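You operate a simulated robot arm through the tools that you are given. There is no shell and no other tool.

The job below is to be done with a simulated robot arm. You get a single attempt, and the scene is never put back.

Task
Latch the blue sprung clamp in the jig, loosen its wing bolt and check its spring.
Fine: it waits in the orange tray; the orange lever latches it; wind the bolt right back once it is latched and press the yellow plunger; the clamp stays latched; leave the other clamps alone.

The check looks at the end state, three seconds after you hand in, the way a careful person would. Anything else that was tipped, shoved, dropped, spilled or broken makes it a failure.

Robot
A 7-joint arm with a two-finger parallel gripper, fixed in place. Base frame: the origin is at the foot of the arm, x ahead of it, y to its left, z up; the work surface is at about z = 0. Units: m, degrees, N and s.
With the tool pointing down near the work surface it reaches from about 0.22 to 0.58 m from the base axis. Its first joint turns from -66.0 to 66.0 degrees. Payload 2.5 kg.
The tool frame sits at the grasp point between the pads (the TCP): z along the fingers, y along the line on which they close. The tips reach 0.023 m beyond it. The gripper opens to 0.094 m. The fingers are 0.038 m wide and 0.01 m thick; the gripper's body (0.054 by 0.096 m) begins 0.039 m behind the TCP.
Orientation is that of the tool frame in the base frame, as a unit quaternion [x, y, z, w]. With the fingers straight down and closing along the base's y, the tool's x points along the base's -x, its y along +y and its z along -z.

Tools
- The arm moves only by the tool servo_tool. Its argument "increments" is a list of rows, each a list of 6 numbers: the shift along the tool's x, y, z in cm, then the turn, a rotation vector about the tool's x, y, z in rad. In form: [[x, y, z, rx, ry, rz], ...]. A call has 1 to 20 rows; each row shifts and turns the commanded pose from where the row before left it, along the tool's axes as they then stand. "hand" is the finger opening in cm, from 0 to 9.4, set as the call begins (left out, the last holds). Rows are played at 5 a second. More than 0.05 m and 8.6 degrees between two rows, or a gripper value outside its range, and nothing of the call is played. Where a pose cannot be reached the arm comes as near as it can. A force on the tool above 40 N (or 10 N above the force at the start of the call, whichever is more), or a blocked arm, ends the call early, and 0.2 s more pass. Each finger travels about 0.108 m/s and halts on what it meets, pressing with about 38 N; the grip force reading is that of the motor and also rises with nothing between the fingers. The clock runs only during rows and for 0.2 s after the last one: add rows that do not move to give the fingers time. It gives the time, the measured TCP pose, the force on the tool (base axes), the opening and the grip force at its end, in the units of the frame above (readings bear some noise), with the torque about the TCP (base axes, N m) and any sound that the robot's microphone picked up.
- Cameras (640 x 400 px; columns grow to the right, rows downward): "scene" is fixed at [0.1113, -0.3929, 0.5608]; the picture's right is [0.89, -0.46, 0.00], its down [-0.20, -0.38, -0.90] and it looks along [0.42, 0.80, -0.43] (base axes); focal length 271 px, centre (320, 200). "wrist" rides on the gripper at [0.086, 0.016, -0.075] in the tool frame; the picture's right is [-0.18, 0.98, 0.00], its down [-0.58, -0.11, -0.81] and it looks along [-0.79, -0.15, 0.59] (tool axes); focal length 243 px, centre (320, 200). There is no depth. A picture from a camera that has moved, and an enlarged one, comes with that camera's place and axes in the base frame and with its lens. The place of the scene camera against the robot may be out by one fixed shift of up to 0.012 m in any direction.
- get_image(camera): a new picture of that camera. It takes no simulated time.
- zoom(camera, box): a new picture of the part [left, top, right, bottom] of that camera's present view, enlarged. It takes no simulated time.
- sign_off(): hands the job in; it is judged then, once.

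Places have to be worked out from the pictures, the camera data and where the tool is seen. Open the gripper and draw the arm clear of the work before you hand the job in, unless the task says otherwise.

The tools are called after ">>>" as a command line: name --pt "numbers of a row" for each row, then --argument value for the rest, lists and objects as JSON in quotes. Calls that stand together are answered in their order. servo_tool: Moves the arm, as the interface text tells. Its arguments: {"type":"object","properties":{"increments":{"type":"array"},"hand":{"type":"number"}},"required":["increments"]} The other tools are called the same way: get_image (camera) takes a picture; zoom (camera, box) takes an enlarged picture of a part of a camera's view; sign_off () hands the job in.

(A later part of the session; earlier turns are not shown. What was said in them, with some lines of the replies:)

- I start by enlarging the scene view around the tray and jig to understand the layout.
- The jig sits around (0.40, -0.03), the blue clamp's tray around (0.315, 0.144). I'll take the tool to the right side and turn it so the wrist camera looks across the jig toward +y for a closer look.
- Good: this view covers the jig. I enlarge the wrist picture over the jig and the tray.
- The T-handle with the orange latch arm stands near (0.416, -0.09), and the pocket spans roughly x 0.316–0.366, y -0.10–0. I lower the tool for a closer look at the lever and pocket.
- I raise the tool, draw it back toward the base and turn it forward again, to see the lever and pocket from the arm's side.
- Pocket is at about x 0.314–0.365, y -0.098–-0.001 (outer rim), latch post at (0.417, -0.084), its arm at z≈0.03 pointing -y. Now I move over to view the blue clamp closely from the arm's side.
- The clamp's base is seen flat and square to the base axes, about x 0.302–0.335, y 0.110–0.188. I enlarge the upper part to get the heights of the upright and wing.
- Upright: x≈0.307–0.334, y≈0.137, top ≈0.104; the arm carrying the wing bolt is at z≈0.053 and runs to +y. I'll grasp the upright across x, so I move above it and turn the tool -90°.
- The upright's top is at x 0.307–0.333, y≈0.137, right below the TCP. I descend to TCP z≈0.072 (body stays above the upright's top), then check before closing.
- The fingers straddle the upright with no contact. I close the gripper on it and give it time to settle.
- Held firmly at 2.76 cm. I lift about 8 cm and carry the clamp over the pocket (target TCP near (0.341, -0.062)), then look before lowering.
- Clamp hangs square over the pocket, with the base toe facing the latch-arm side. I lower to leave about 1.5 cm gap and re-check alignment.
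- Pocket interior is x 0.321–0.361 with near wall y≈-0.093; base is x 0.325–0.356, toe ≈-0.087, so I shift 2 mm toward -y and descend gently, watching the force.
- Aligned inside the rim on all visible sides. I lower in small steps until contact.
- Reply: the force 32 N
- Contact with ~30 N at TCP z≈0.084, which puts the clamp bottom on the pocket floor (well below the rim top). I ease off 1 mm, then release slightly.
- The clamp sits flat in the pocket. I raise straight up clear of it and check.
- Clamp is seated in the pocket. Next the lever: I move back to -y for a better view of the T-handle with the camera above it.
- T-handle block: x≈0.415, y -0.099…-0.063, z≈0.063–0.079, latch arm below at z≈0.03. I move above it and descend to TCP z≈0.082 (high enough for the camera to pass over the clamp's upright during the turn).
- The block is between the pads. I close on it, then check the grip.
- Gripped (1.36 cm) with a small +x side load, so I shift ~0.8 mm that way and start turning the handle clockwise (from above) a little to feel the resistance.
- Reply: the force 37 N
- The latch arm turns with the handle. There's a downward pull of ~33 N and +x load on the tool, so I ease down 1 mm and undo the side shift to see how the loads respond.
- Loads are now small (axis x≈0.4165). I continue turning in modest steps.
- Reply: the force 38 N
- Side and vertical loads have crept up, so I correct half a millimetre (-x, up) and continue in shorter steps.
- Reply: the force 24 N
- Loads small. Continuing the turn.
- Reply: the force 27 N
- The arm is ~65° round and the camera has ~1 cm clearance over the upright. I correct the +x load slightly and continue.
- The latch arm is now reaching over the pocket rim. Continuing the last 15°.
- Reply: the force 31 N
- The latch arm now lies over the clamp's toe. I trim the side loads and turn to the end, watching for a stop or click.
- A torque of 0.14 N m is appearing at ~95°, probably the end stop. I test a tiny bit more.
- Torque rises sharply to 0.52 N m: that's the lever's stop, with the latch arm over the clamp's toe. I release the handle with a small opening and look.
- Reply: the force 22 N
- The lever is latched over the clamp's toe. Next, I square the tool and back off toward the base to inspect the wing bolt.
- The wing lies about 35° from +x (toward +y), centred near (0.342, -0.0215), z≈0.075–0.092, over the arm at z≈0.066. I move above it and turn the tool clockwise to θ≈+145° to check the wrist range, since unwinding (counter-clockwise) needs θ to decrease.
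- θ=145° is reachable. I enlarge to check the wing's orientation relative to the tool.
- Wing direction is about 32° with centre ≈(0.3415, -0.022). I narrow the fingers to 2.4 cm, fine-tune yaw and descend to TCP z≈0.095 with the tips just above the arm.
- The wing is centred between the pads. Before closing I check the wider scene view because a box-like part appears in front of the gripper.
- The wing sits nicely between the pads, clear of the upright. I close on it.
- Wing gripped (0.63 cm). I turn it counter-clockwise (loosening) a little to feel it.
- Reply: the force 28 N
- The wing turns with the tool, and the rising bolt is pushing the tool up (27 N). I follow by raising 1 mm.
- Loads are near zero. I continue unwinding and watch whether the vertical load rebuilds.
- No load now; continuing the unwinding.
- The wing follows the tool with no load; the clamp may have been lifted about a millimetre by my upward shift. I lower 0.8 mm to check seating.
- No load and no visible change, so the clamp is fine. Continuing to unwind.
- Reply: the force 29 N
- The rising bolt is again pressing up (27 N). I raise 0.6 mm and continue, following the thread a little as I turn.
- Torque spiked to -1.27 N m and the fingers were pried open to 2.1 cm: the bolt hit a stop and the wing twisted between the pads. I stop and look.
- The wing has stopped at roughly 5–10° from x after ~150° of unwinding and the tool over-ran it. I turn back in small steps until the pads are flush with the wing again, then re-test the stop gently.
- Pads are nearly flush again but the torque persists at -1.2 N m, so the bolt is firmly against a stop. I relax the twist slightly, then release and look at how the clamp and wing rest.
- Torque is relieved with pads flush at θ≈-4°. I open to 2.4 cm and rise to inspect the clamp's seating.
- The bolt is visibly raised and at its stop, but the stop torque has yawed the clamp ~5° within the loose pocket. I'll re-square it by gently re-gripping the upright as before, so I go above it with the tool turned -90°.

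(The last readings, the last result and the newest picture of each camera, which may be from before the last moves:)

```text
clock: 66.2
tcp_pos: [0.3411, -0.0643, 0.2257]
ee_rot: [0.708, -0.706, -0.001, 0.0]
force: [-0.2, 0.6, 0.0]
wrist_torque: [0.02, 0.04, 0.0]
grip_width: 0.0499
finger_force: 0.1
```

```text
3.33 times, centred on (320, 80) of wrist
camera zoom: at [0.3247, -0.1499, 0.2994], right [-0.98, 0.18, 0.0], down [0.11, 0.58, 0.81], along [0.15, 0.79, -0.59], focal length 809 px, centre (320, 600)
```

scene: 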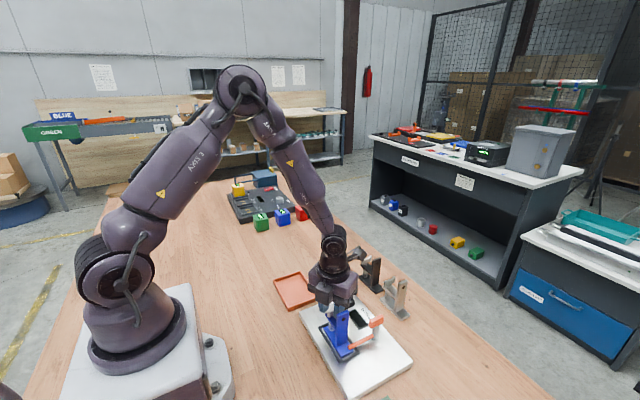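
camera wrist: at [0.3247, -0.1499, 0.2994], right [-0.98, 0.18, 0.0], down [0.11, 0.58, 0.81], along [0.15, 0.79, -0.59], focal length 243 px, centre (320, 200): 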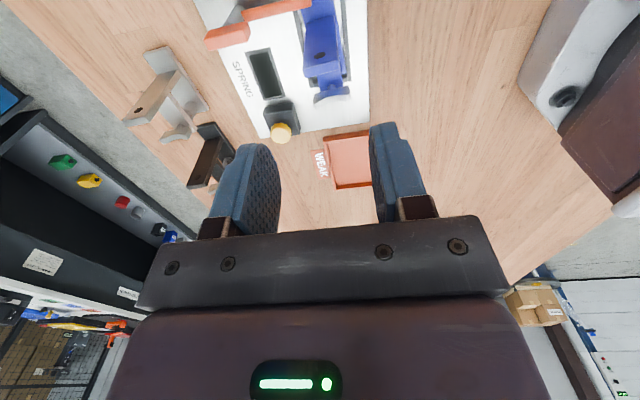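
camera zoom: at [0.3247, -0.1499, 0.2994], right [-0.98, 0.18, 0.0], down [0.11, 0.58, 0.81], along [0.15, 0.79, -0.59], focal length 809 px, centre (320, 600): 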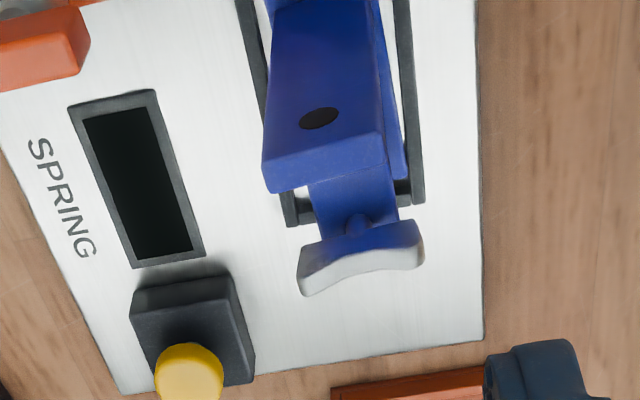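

Upright top is centred at (0.340, -0.064), yawed ~4°. I descend around it to TCP z≈0.086 with 5 cm opening.

>>> servo_tool --pt "0 0 4 0 0 0" --pt "0 0 4 0 0 0" --pt "0 0 3 0 0 0" --pt "0 0 2 0 0 0" --pt "0 0 0.95 0 0 0" --pt "0 0 0 0 0 0"

>>> get_image --camera "wrist"

```text
clock: 67.6
tcp_pos: [0.3399, -0.0649, 0.0844]
ee_rot: [-0.707, 0.707, 0.0, 0.0]
force: [-0.1, -0.2, 0.2]
wrist_torque: [0.01, -0.01, 0.01]
grip_width: 0.0501
finger_force: 0.0
```

```text
taken
camera wrist: at [0.3249, -0.1505, 0.1589], right [-0.98, 0.18, 0.0], down [0.11, 0.58, 0.81], along [0.15, 0.79, -0.59], focal length 243 px, centre (320, 200)
```

wrist: 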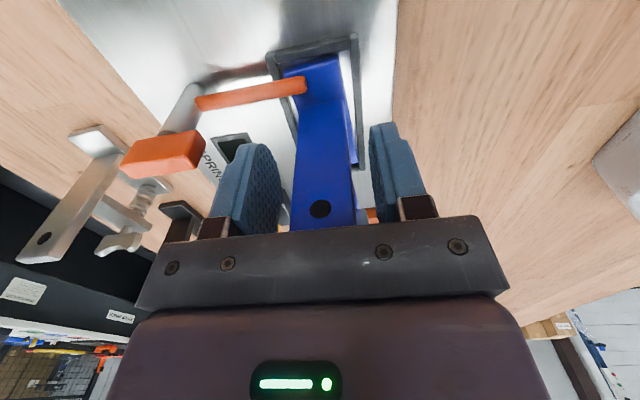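

The fingers straddle the upright cleanly and the latch arm is seen over the toe. I close briefly to square the clamp and reopen after looking.

>>> servo_tool --pt "0 0 0 0 0 0" --pt "0 0 0 0 0 0" --pt "0 0 0 0 0 0" --hand 2.8

>>> zoom --camera "wrist" --box '[240, 20, 400, 140]'

```text
clock: 68.4
tcp_pos: [0.3417, -0.0639, 0.0858]
ee_rot: [0.708, -0.707, 0.0, 0.0]
force: [-0.6, 0.1, -0.9]
wrist_torque: [-0.04, 0.05, 0.0]
grip_width: 0.0287
finger_force: 0.8
```

```text
3.33 times, centred on (320, 80) of wrist
camera zoom: at [0.3247, -0.1504, 0.1591], right [-0.98, 0.18, 0.0], down [0.11, 0.58, 0.81], along [0.15, 0.79, -0.59], focal length 809 px, centre (320, 600)
```

zoom: 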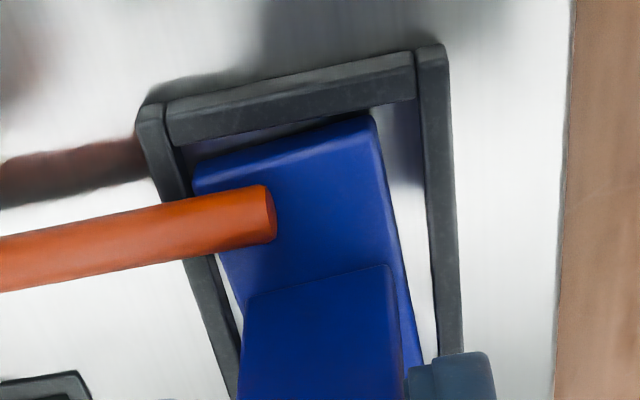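

Nearly touching (2.87 cm). I close fully to align it.

>>> servo_tool --pt "0 0 0 0 0 0" --pt "0 0 0 0 0 0" --hand 0

>>> zoom --camera "wrist" --box '[240, 20, 400, 140]'

```text
clock: 69.0
tcp_pos: [0.3413, -0.0654, 0.0843]
ee_rot: [-0.707, 0.707, -0.001, 0.0]
force: [0.1, 0.1, 1.5]
wrist_torque: [-0.02, 0.03, 0.05]
grip_width: 0.0282
finger_force: 38.4
```

```text
3.33 times, centred on (320, 80) of wrist
camera zoom: at [0.3248, -0.1504, 0.1591], right [-0.98, 0.18, 0.0], down [0.11, 0.58, 0.81], along [0.15, 0.79, -0.59], focal length 809 px, centre (320, 600)
```

zoom: 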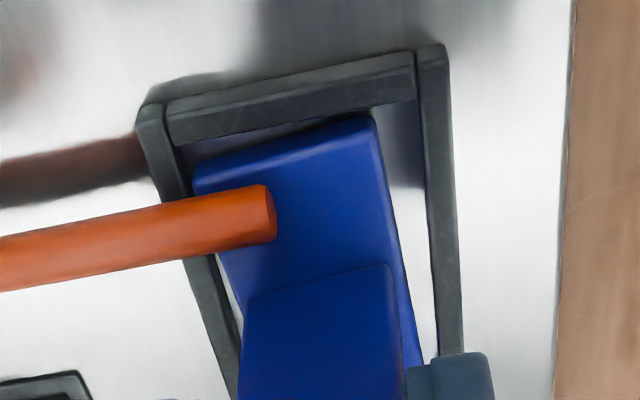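

Friction holds it at the yaw, so I rotate the gripped upright clockwise by ~4.5° to square the clamp.

>>> servo_tool --pt "0 0 0 0 0 0.026" --pt "0 0 0 0 0 0.026" --pt "0 0 0 0 0 0.026" --pt "0 0 0 0 0 0"

>>> zoom --camera "wrist" --box '[240, 20, 400, 140]'

>>> zoom --camera "scene" --box '[315, 290, 395, 360]'

```text
clock: 70.0
tcp_pos: [0.3409, -0.0642, 0.0845]
ee_rot: [-0.678, 0.735, 0.0, 0.001]
force: [-1.3, -0.9, 0.4]
wrist_torque: [0.0, -0.01, -0.02]
grip_width: 0.0282
finger_force: 38.2
```

```text
3.33 times, centred on (320, 80) of wrist
camera zoom: at [0.3175, -0.1485, 0.1594], right [-0.97, 0.26, 0.0], down [0.15, 0.57, 0.81], along [0.21, 0.78, -0.59], focal length 809 px, centre (320, 600)
```

zoom: 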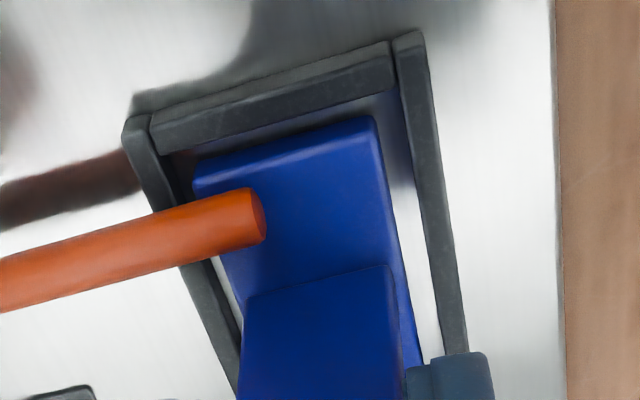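

```text
5.71 times, centred on (355, 325) of scene
camera zoom: at [0.1113, -0.3929, 0.5608], right [0.89, -0.46, 0.0], down [-0.2, -0.38, -0.9], along [0.42, 0.8, -0.43], focal length 1547 px, centre (120, -514)
```

zoom: 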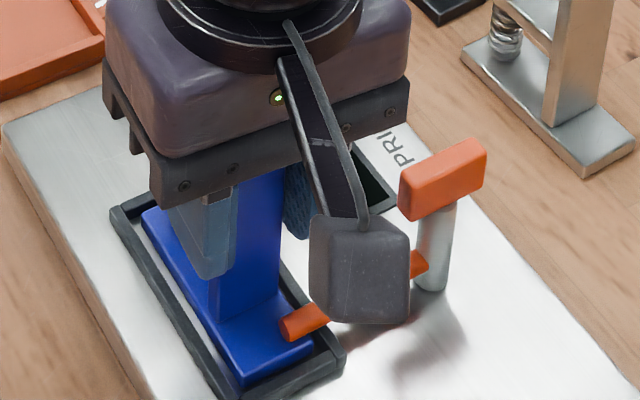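

The toe is now parallel with the pocket rim. I release and rise straight up.

>>> servo_tool --pt "0 0 0 0 0 0" --pt "0 0 0 0 0 0" --pt "0 0 -2 0 0 0" --pt "0 0 -4 0 0 0" --pt "0 0 -4 0 0 0" --pt "0 0 -2 0 0 0" --pt "0 0 0 0 0 0" --hand 5

>>> get_image --camera "wrist"

>>> zoom --camera "scene" --box '[315, 290, 395, 360]'

```text
clock: 71.6
tcp_pos: [0.3405, -0.0644, 0.2078]
ee_rot: [-0.679, 0.734, 0.0, 0.0]
force: [0.5, 0.8, -0.4]
wrist_torque: [-0.02, 0.0, -0.03]
grip_width: 0.0503
finger_force: 0.1
```

```text
taken
camera wrist: at [0.3184, -0.1487, 0.2806], right [-0.97, 0.26, 0.0], down [0.15, 0.57, 0.81], along [0.21, 0.78, -0.59], focal length 243 px, centre (320, 200)
```

wrist: 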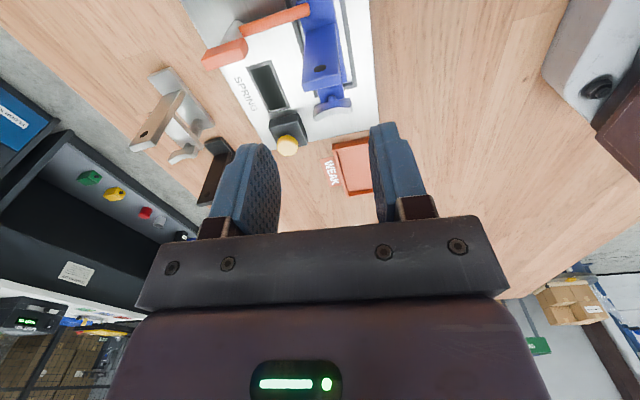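

```text
5.71 times, centred on (355, 325) of scene
camera zoom: at [0.1113, -0.3929, 0.5608], right [0.89, -0.46, 0.0], down [-0.2, -0.38, -0.9], along [0.42, 0.8, -0.43], focal length 1547 px, centre (120, -514)
```

zoom: 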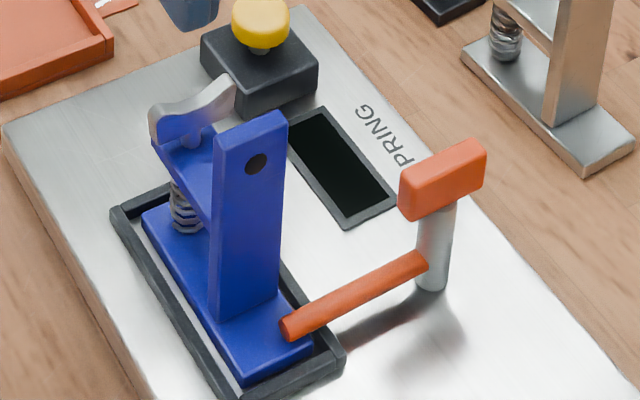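

Clamp squared up, latch arm over its toe, bolt wound back. Now the plunger: I turn the tool forward and move above it, closing the fingers to use as a pusher.

>>> servo_tool --pt "0 0 0 0 0 0.1357" --pt "0 0 0 0 0 0.1357" --pt "0 0 0 0 0 0.1357" --pt "0 0 0 0 0 0.1357" --pt "0 0 0 0 0 0.1357" --pt "0 0 0 0 0 0.1357" --pt "0 0 0 0 0 0.1357" --pt "0 0 0 0 0 0.1357" --pt "0 0 0 0 0 0.1357" --pt "0 0 0 0 0 0.1357" --pt "0 0 0 0 0 0.1357" --pt "-2.3 3.33 0 0 0 0" --pt "-2.3 3.33 0 0 0 0" --pt "-2.3 3.33 0 0 0 0" --pt "0 0 0 0 0 0" --hand 0

>>> get_image --camera "wrist"

>>> zoom --camera "scene" --box '[305, 250, 401, 350]'

```text
clock: 74.8
tcp_pos: [0.4116, 0.0347, 0.2069]
ee_rot: [0.001, 1.0, 0.0, 0.0]
force: [0.3, -1.0, 0.2]
wrist_torque: [-0.01, 0.0, 0.0]
grip_width: 0.0002
finger_force: 37.9
```

```text
taken
camera wrist: at [0.3249, 0.0527, 0.2802], right [0.19, 0.98, 0.0], down [0.58, -0.11, 0.81], along [0.79, -0.15, -0.59], focal length 243 px, centre (320, 200)
```

wrist: 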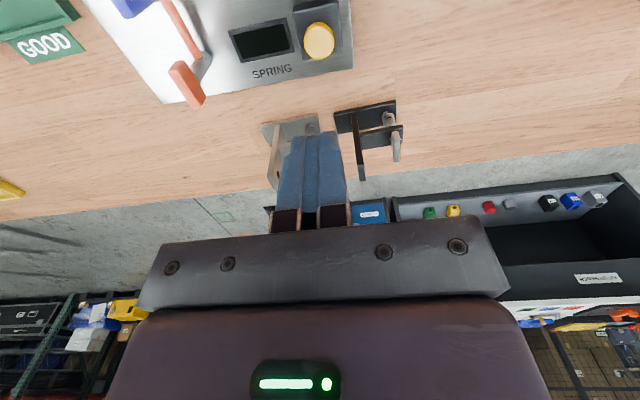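

```text
4.00 times, centred on (353, 300) of scene
camera zoom: at [0.1113, -0.3929, 0.5608], right [0.89, -0.46, 0.0], down [-0.2, -0.38, -0.9], along [0.42, 0.8, -0.43], focal length 1083 px, centre (188, -200)
```

zoom: 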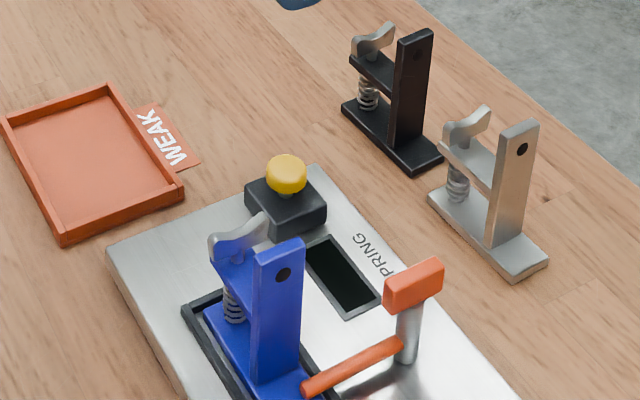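

Plunger top is at about (0.4105, 0.037, 0.049). I descend to just above it with closed fingertips.

>>> servo_tool --pt "0 0.1 4 0 0 0" --pt "0 0 4 0 0 0" --pt "0 0 3 0 0 0" --pt "0 0 1.6 0 0 0" --pt "0 0 0 0 0 0"

>>> get_image --camera "wrist"

>>> zoom --camera "scene" --box '[305, 250, 401, 350]'

```text
clock: 76.0
tcp_pos: [0.4095, 0.0381, 0.0798]
ee_rot: [0.0, 1.0, 0.0, 0.0]
force: [-0.1, -0.1, -0.9]
wrist_torque: [-0.01, 0.01, 0.01]
grip_width: 0.0
finger_force: 38.1
```

```text
taken
camera wrist: at [0.323, 0.0547, 0.1538], right [0.19, 0.98, 0.0], down [0.58, -0.11, 0.81], along [0.79, -0.15, -0.59], focal length 243 px, centre (320, 200)
```

wrist: 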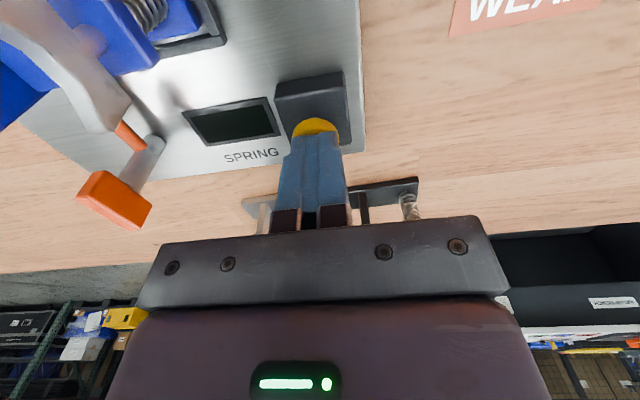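

```text
4.00 times, centred on (353, 300) of scene
camera zoom: at [0.1113, -0.3929, 0.5608], right [0.89, -0.46, 0.0], down [-0.2, -0.38, -0.9], along [0.42, 0.8, -0.43], focal length 1083 px, centre (188, -200)
```

zoom: 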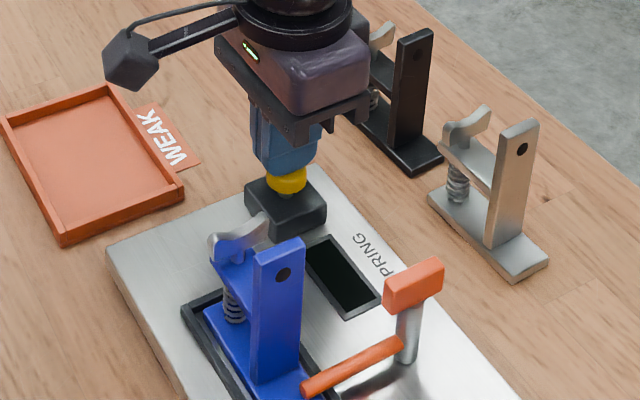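

Fingertips are right above the button. I press down in small steps, watching force, sound and the display.

>>> servo_tool --pt "0 0 0.3 0 0 0" --pt "0 0 0.3 0 0 0" --pt "0 0 0.2 0 0 0" --pt "0 0 0 0 0 0"

>>> zoom --camera "scene" --box '[320, 270, 384, 340]'

```text
clock: 77.0
tcp_pos: [0.4094, 0.038, 0.072]
ee_rot: [0.002, 1.0, 0.001, 0.0]
force: [0.1, 2.7, 3.9]
wrist_torque: [0.06, 0.07, 0.03]
grip_width: 0.0
finger_force: 38.6
heard: click
```

```text
5.71 times, centred on (352, 305) of scene
camera zoom: at [0.1112, -0.3929, 0.5608], right [0.89, -0.46, 0.0], down [-0.2, -0.38, -0.9], along [0.42, 0.8, -0.43], focal length 1547 px, centre (137, -400)
```

zoom: 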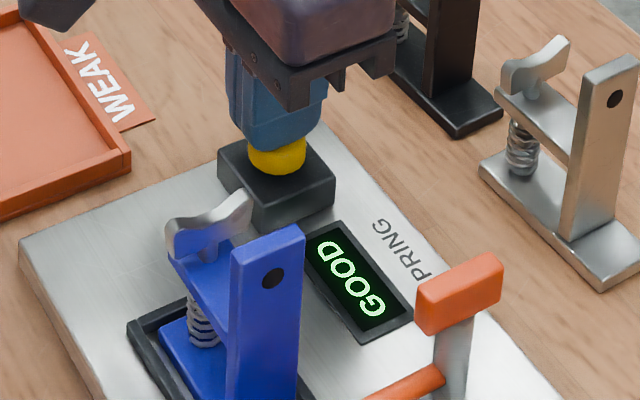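

A click, and the display reads "GOOD": the spring check is done. I lift off, open the gripper and draw clear, then verify everything.

>>> servo_tool --pt "0 0 -1 0 0 0" --pt "0 0 -4 0 0 0" --pt "0 0 -4 0 0 0" --pt "0 0 -4 0 0 0" --pt "0 0 -4 0 0 0" --pt "2.5 0 -3 0 0 0" --pt "4 0 -1 0 0 0" --pt "4 0 0 0 0 0" --pt "4 0 0 0 0 0" --pt "0 0 0 0 0 0"

>>> servo_tool --pt "0 0 0 0 0 0" --pt "0 0 0 0 0 0" --pt "0 0 0 0 0 0" --pt "0 0 0 0 0 0" --hand 9

>>> get_image --camera "scene"

>>> zoom --camera "scene" --box '[315, 270, 411, 370]'

>>> get_image --camera "wrist"

```text
clock: 79.2
tcp_pos: [0.2632, 0.0388, 0.2807]
ee_rot: [0.0, 1.0, 0.0, 0.0]
force: [0.0, 1.1, 0.4]
wrist_torque: [0.01, -0.01, 0.01]
grip_width: 0.0001
finger_force: 38.0
```

```text
clock: 80.2
tcp_pos: [0.2641, 0.0375, 0.281]
ee_rot: [0.001, 1.0, 0.0, 0.0]
force: [0.7, -0.6, 0.6]
wrist_torque: [-0.04, -0.02, 0.03]
grip_width: 0.0904
finger_force: 0.1
```

```text
taken
```

scene: 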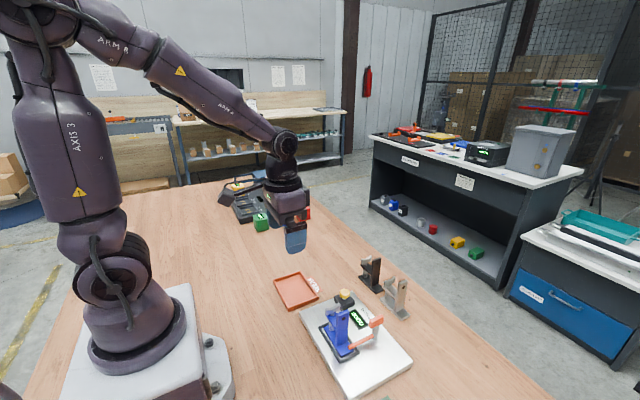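

```text
4.00 times, centred on (363, 320) of scene
camera zoom: at [0.1113, -0.3929, 0.5608], right [0.89, -0.46, 0.0], down [-0.2, -0.38, -0.9], along [0.42, 0.8, -0.43], focal length 1083 px, centre (148, -280)
```

zoom: 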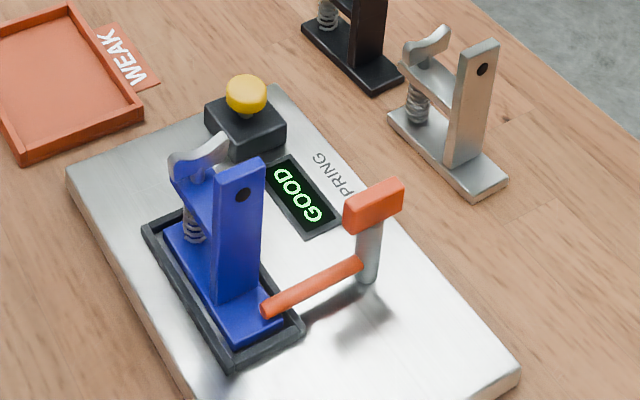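

```text
taken
camera wrist: at [0.1775, 0.0547, 0.3548], right [0.19, 0.98, 0.0], down [0.58, -0.11, 0.81], along [0.79, -0.15, -0.59], focal length 243 px, centre (320, 200)
```

wrist: 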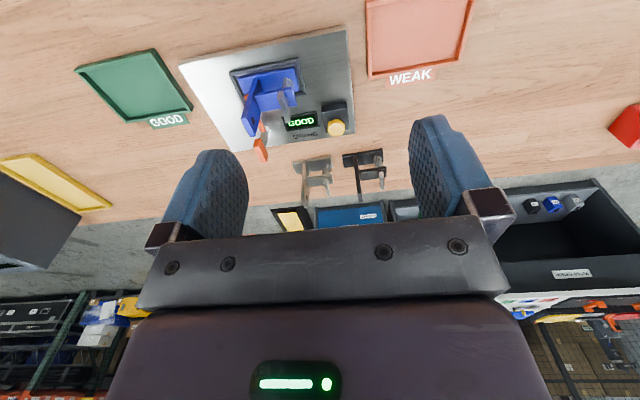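

The display holds "GOOD", the clamp is seated and latched, the bolt is against its loosened stop. The other clamps and trays are undisturbed, and the arm is clear with its gripper open, so I hand in.

>>> sign_off

```text
The job is handed in.
```

I handed in the job with the blue clamp latched in the jig, its wing bolt wound back and its spring checked. The jig's display read **GOOD**.

- **Clamp:** I moved it from the orange tray into the jig pocket and turned the orange lever to its stop, so the latch arm lies over the clamp's toe. It was still latched when I drew the arm away.
- **Wing bolt:** I turned it counter-clockwise about 150°, until it came up hard against a stop. When it hit, the tool over-ran, pried the fingers open and twisted the clamp about 5° inside the pocket. I squared the clamp by its upright before going on.
- **Bolt stop:** I took that stop as fully wound back because the resistance was firm and the bolt had visibly risen. I did not turn it again after squaring the clamp.
- **Spring check:** I pressed the yellow plunger and heard a click. The display lit GOOD and still showed it once the arm was clear.

The other clamps were not touched, and nothing I saw was tipped or moved. The arm was clear of the work with the gripper open at hand-in.
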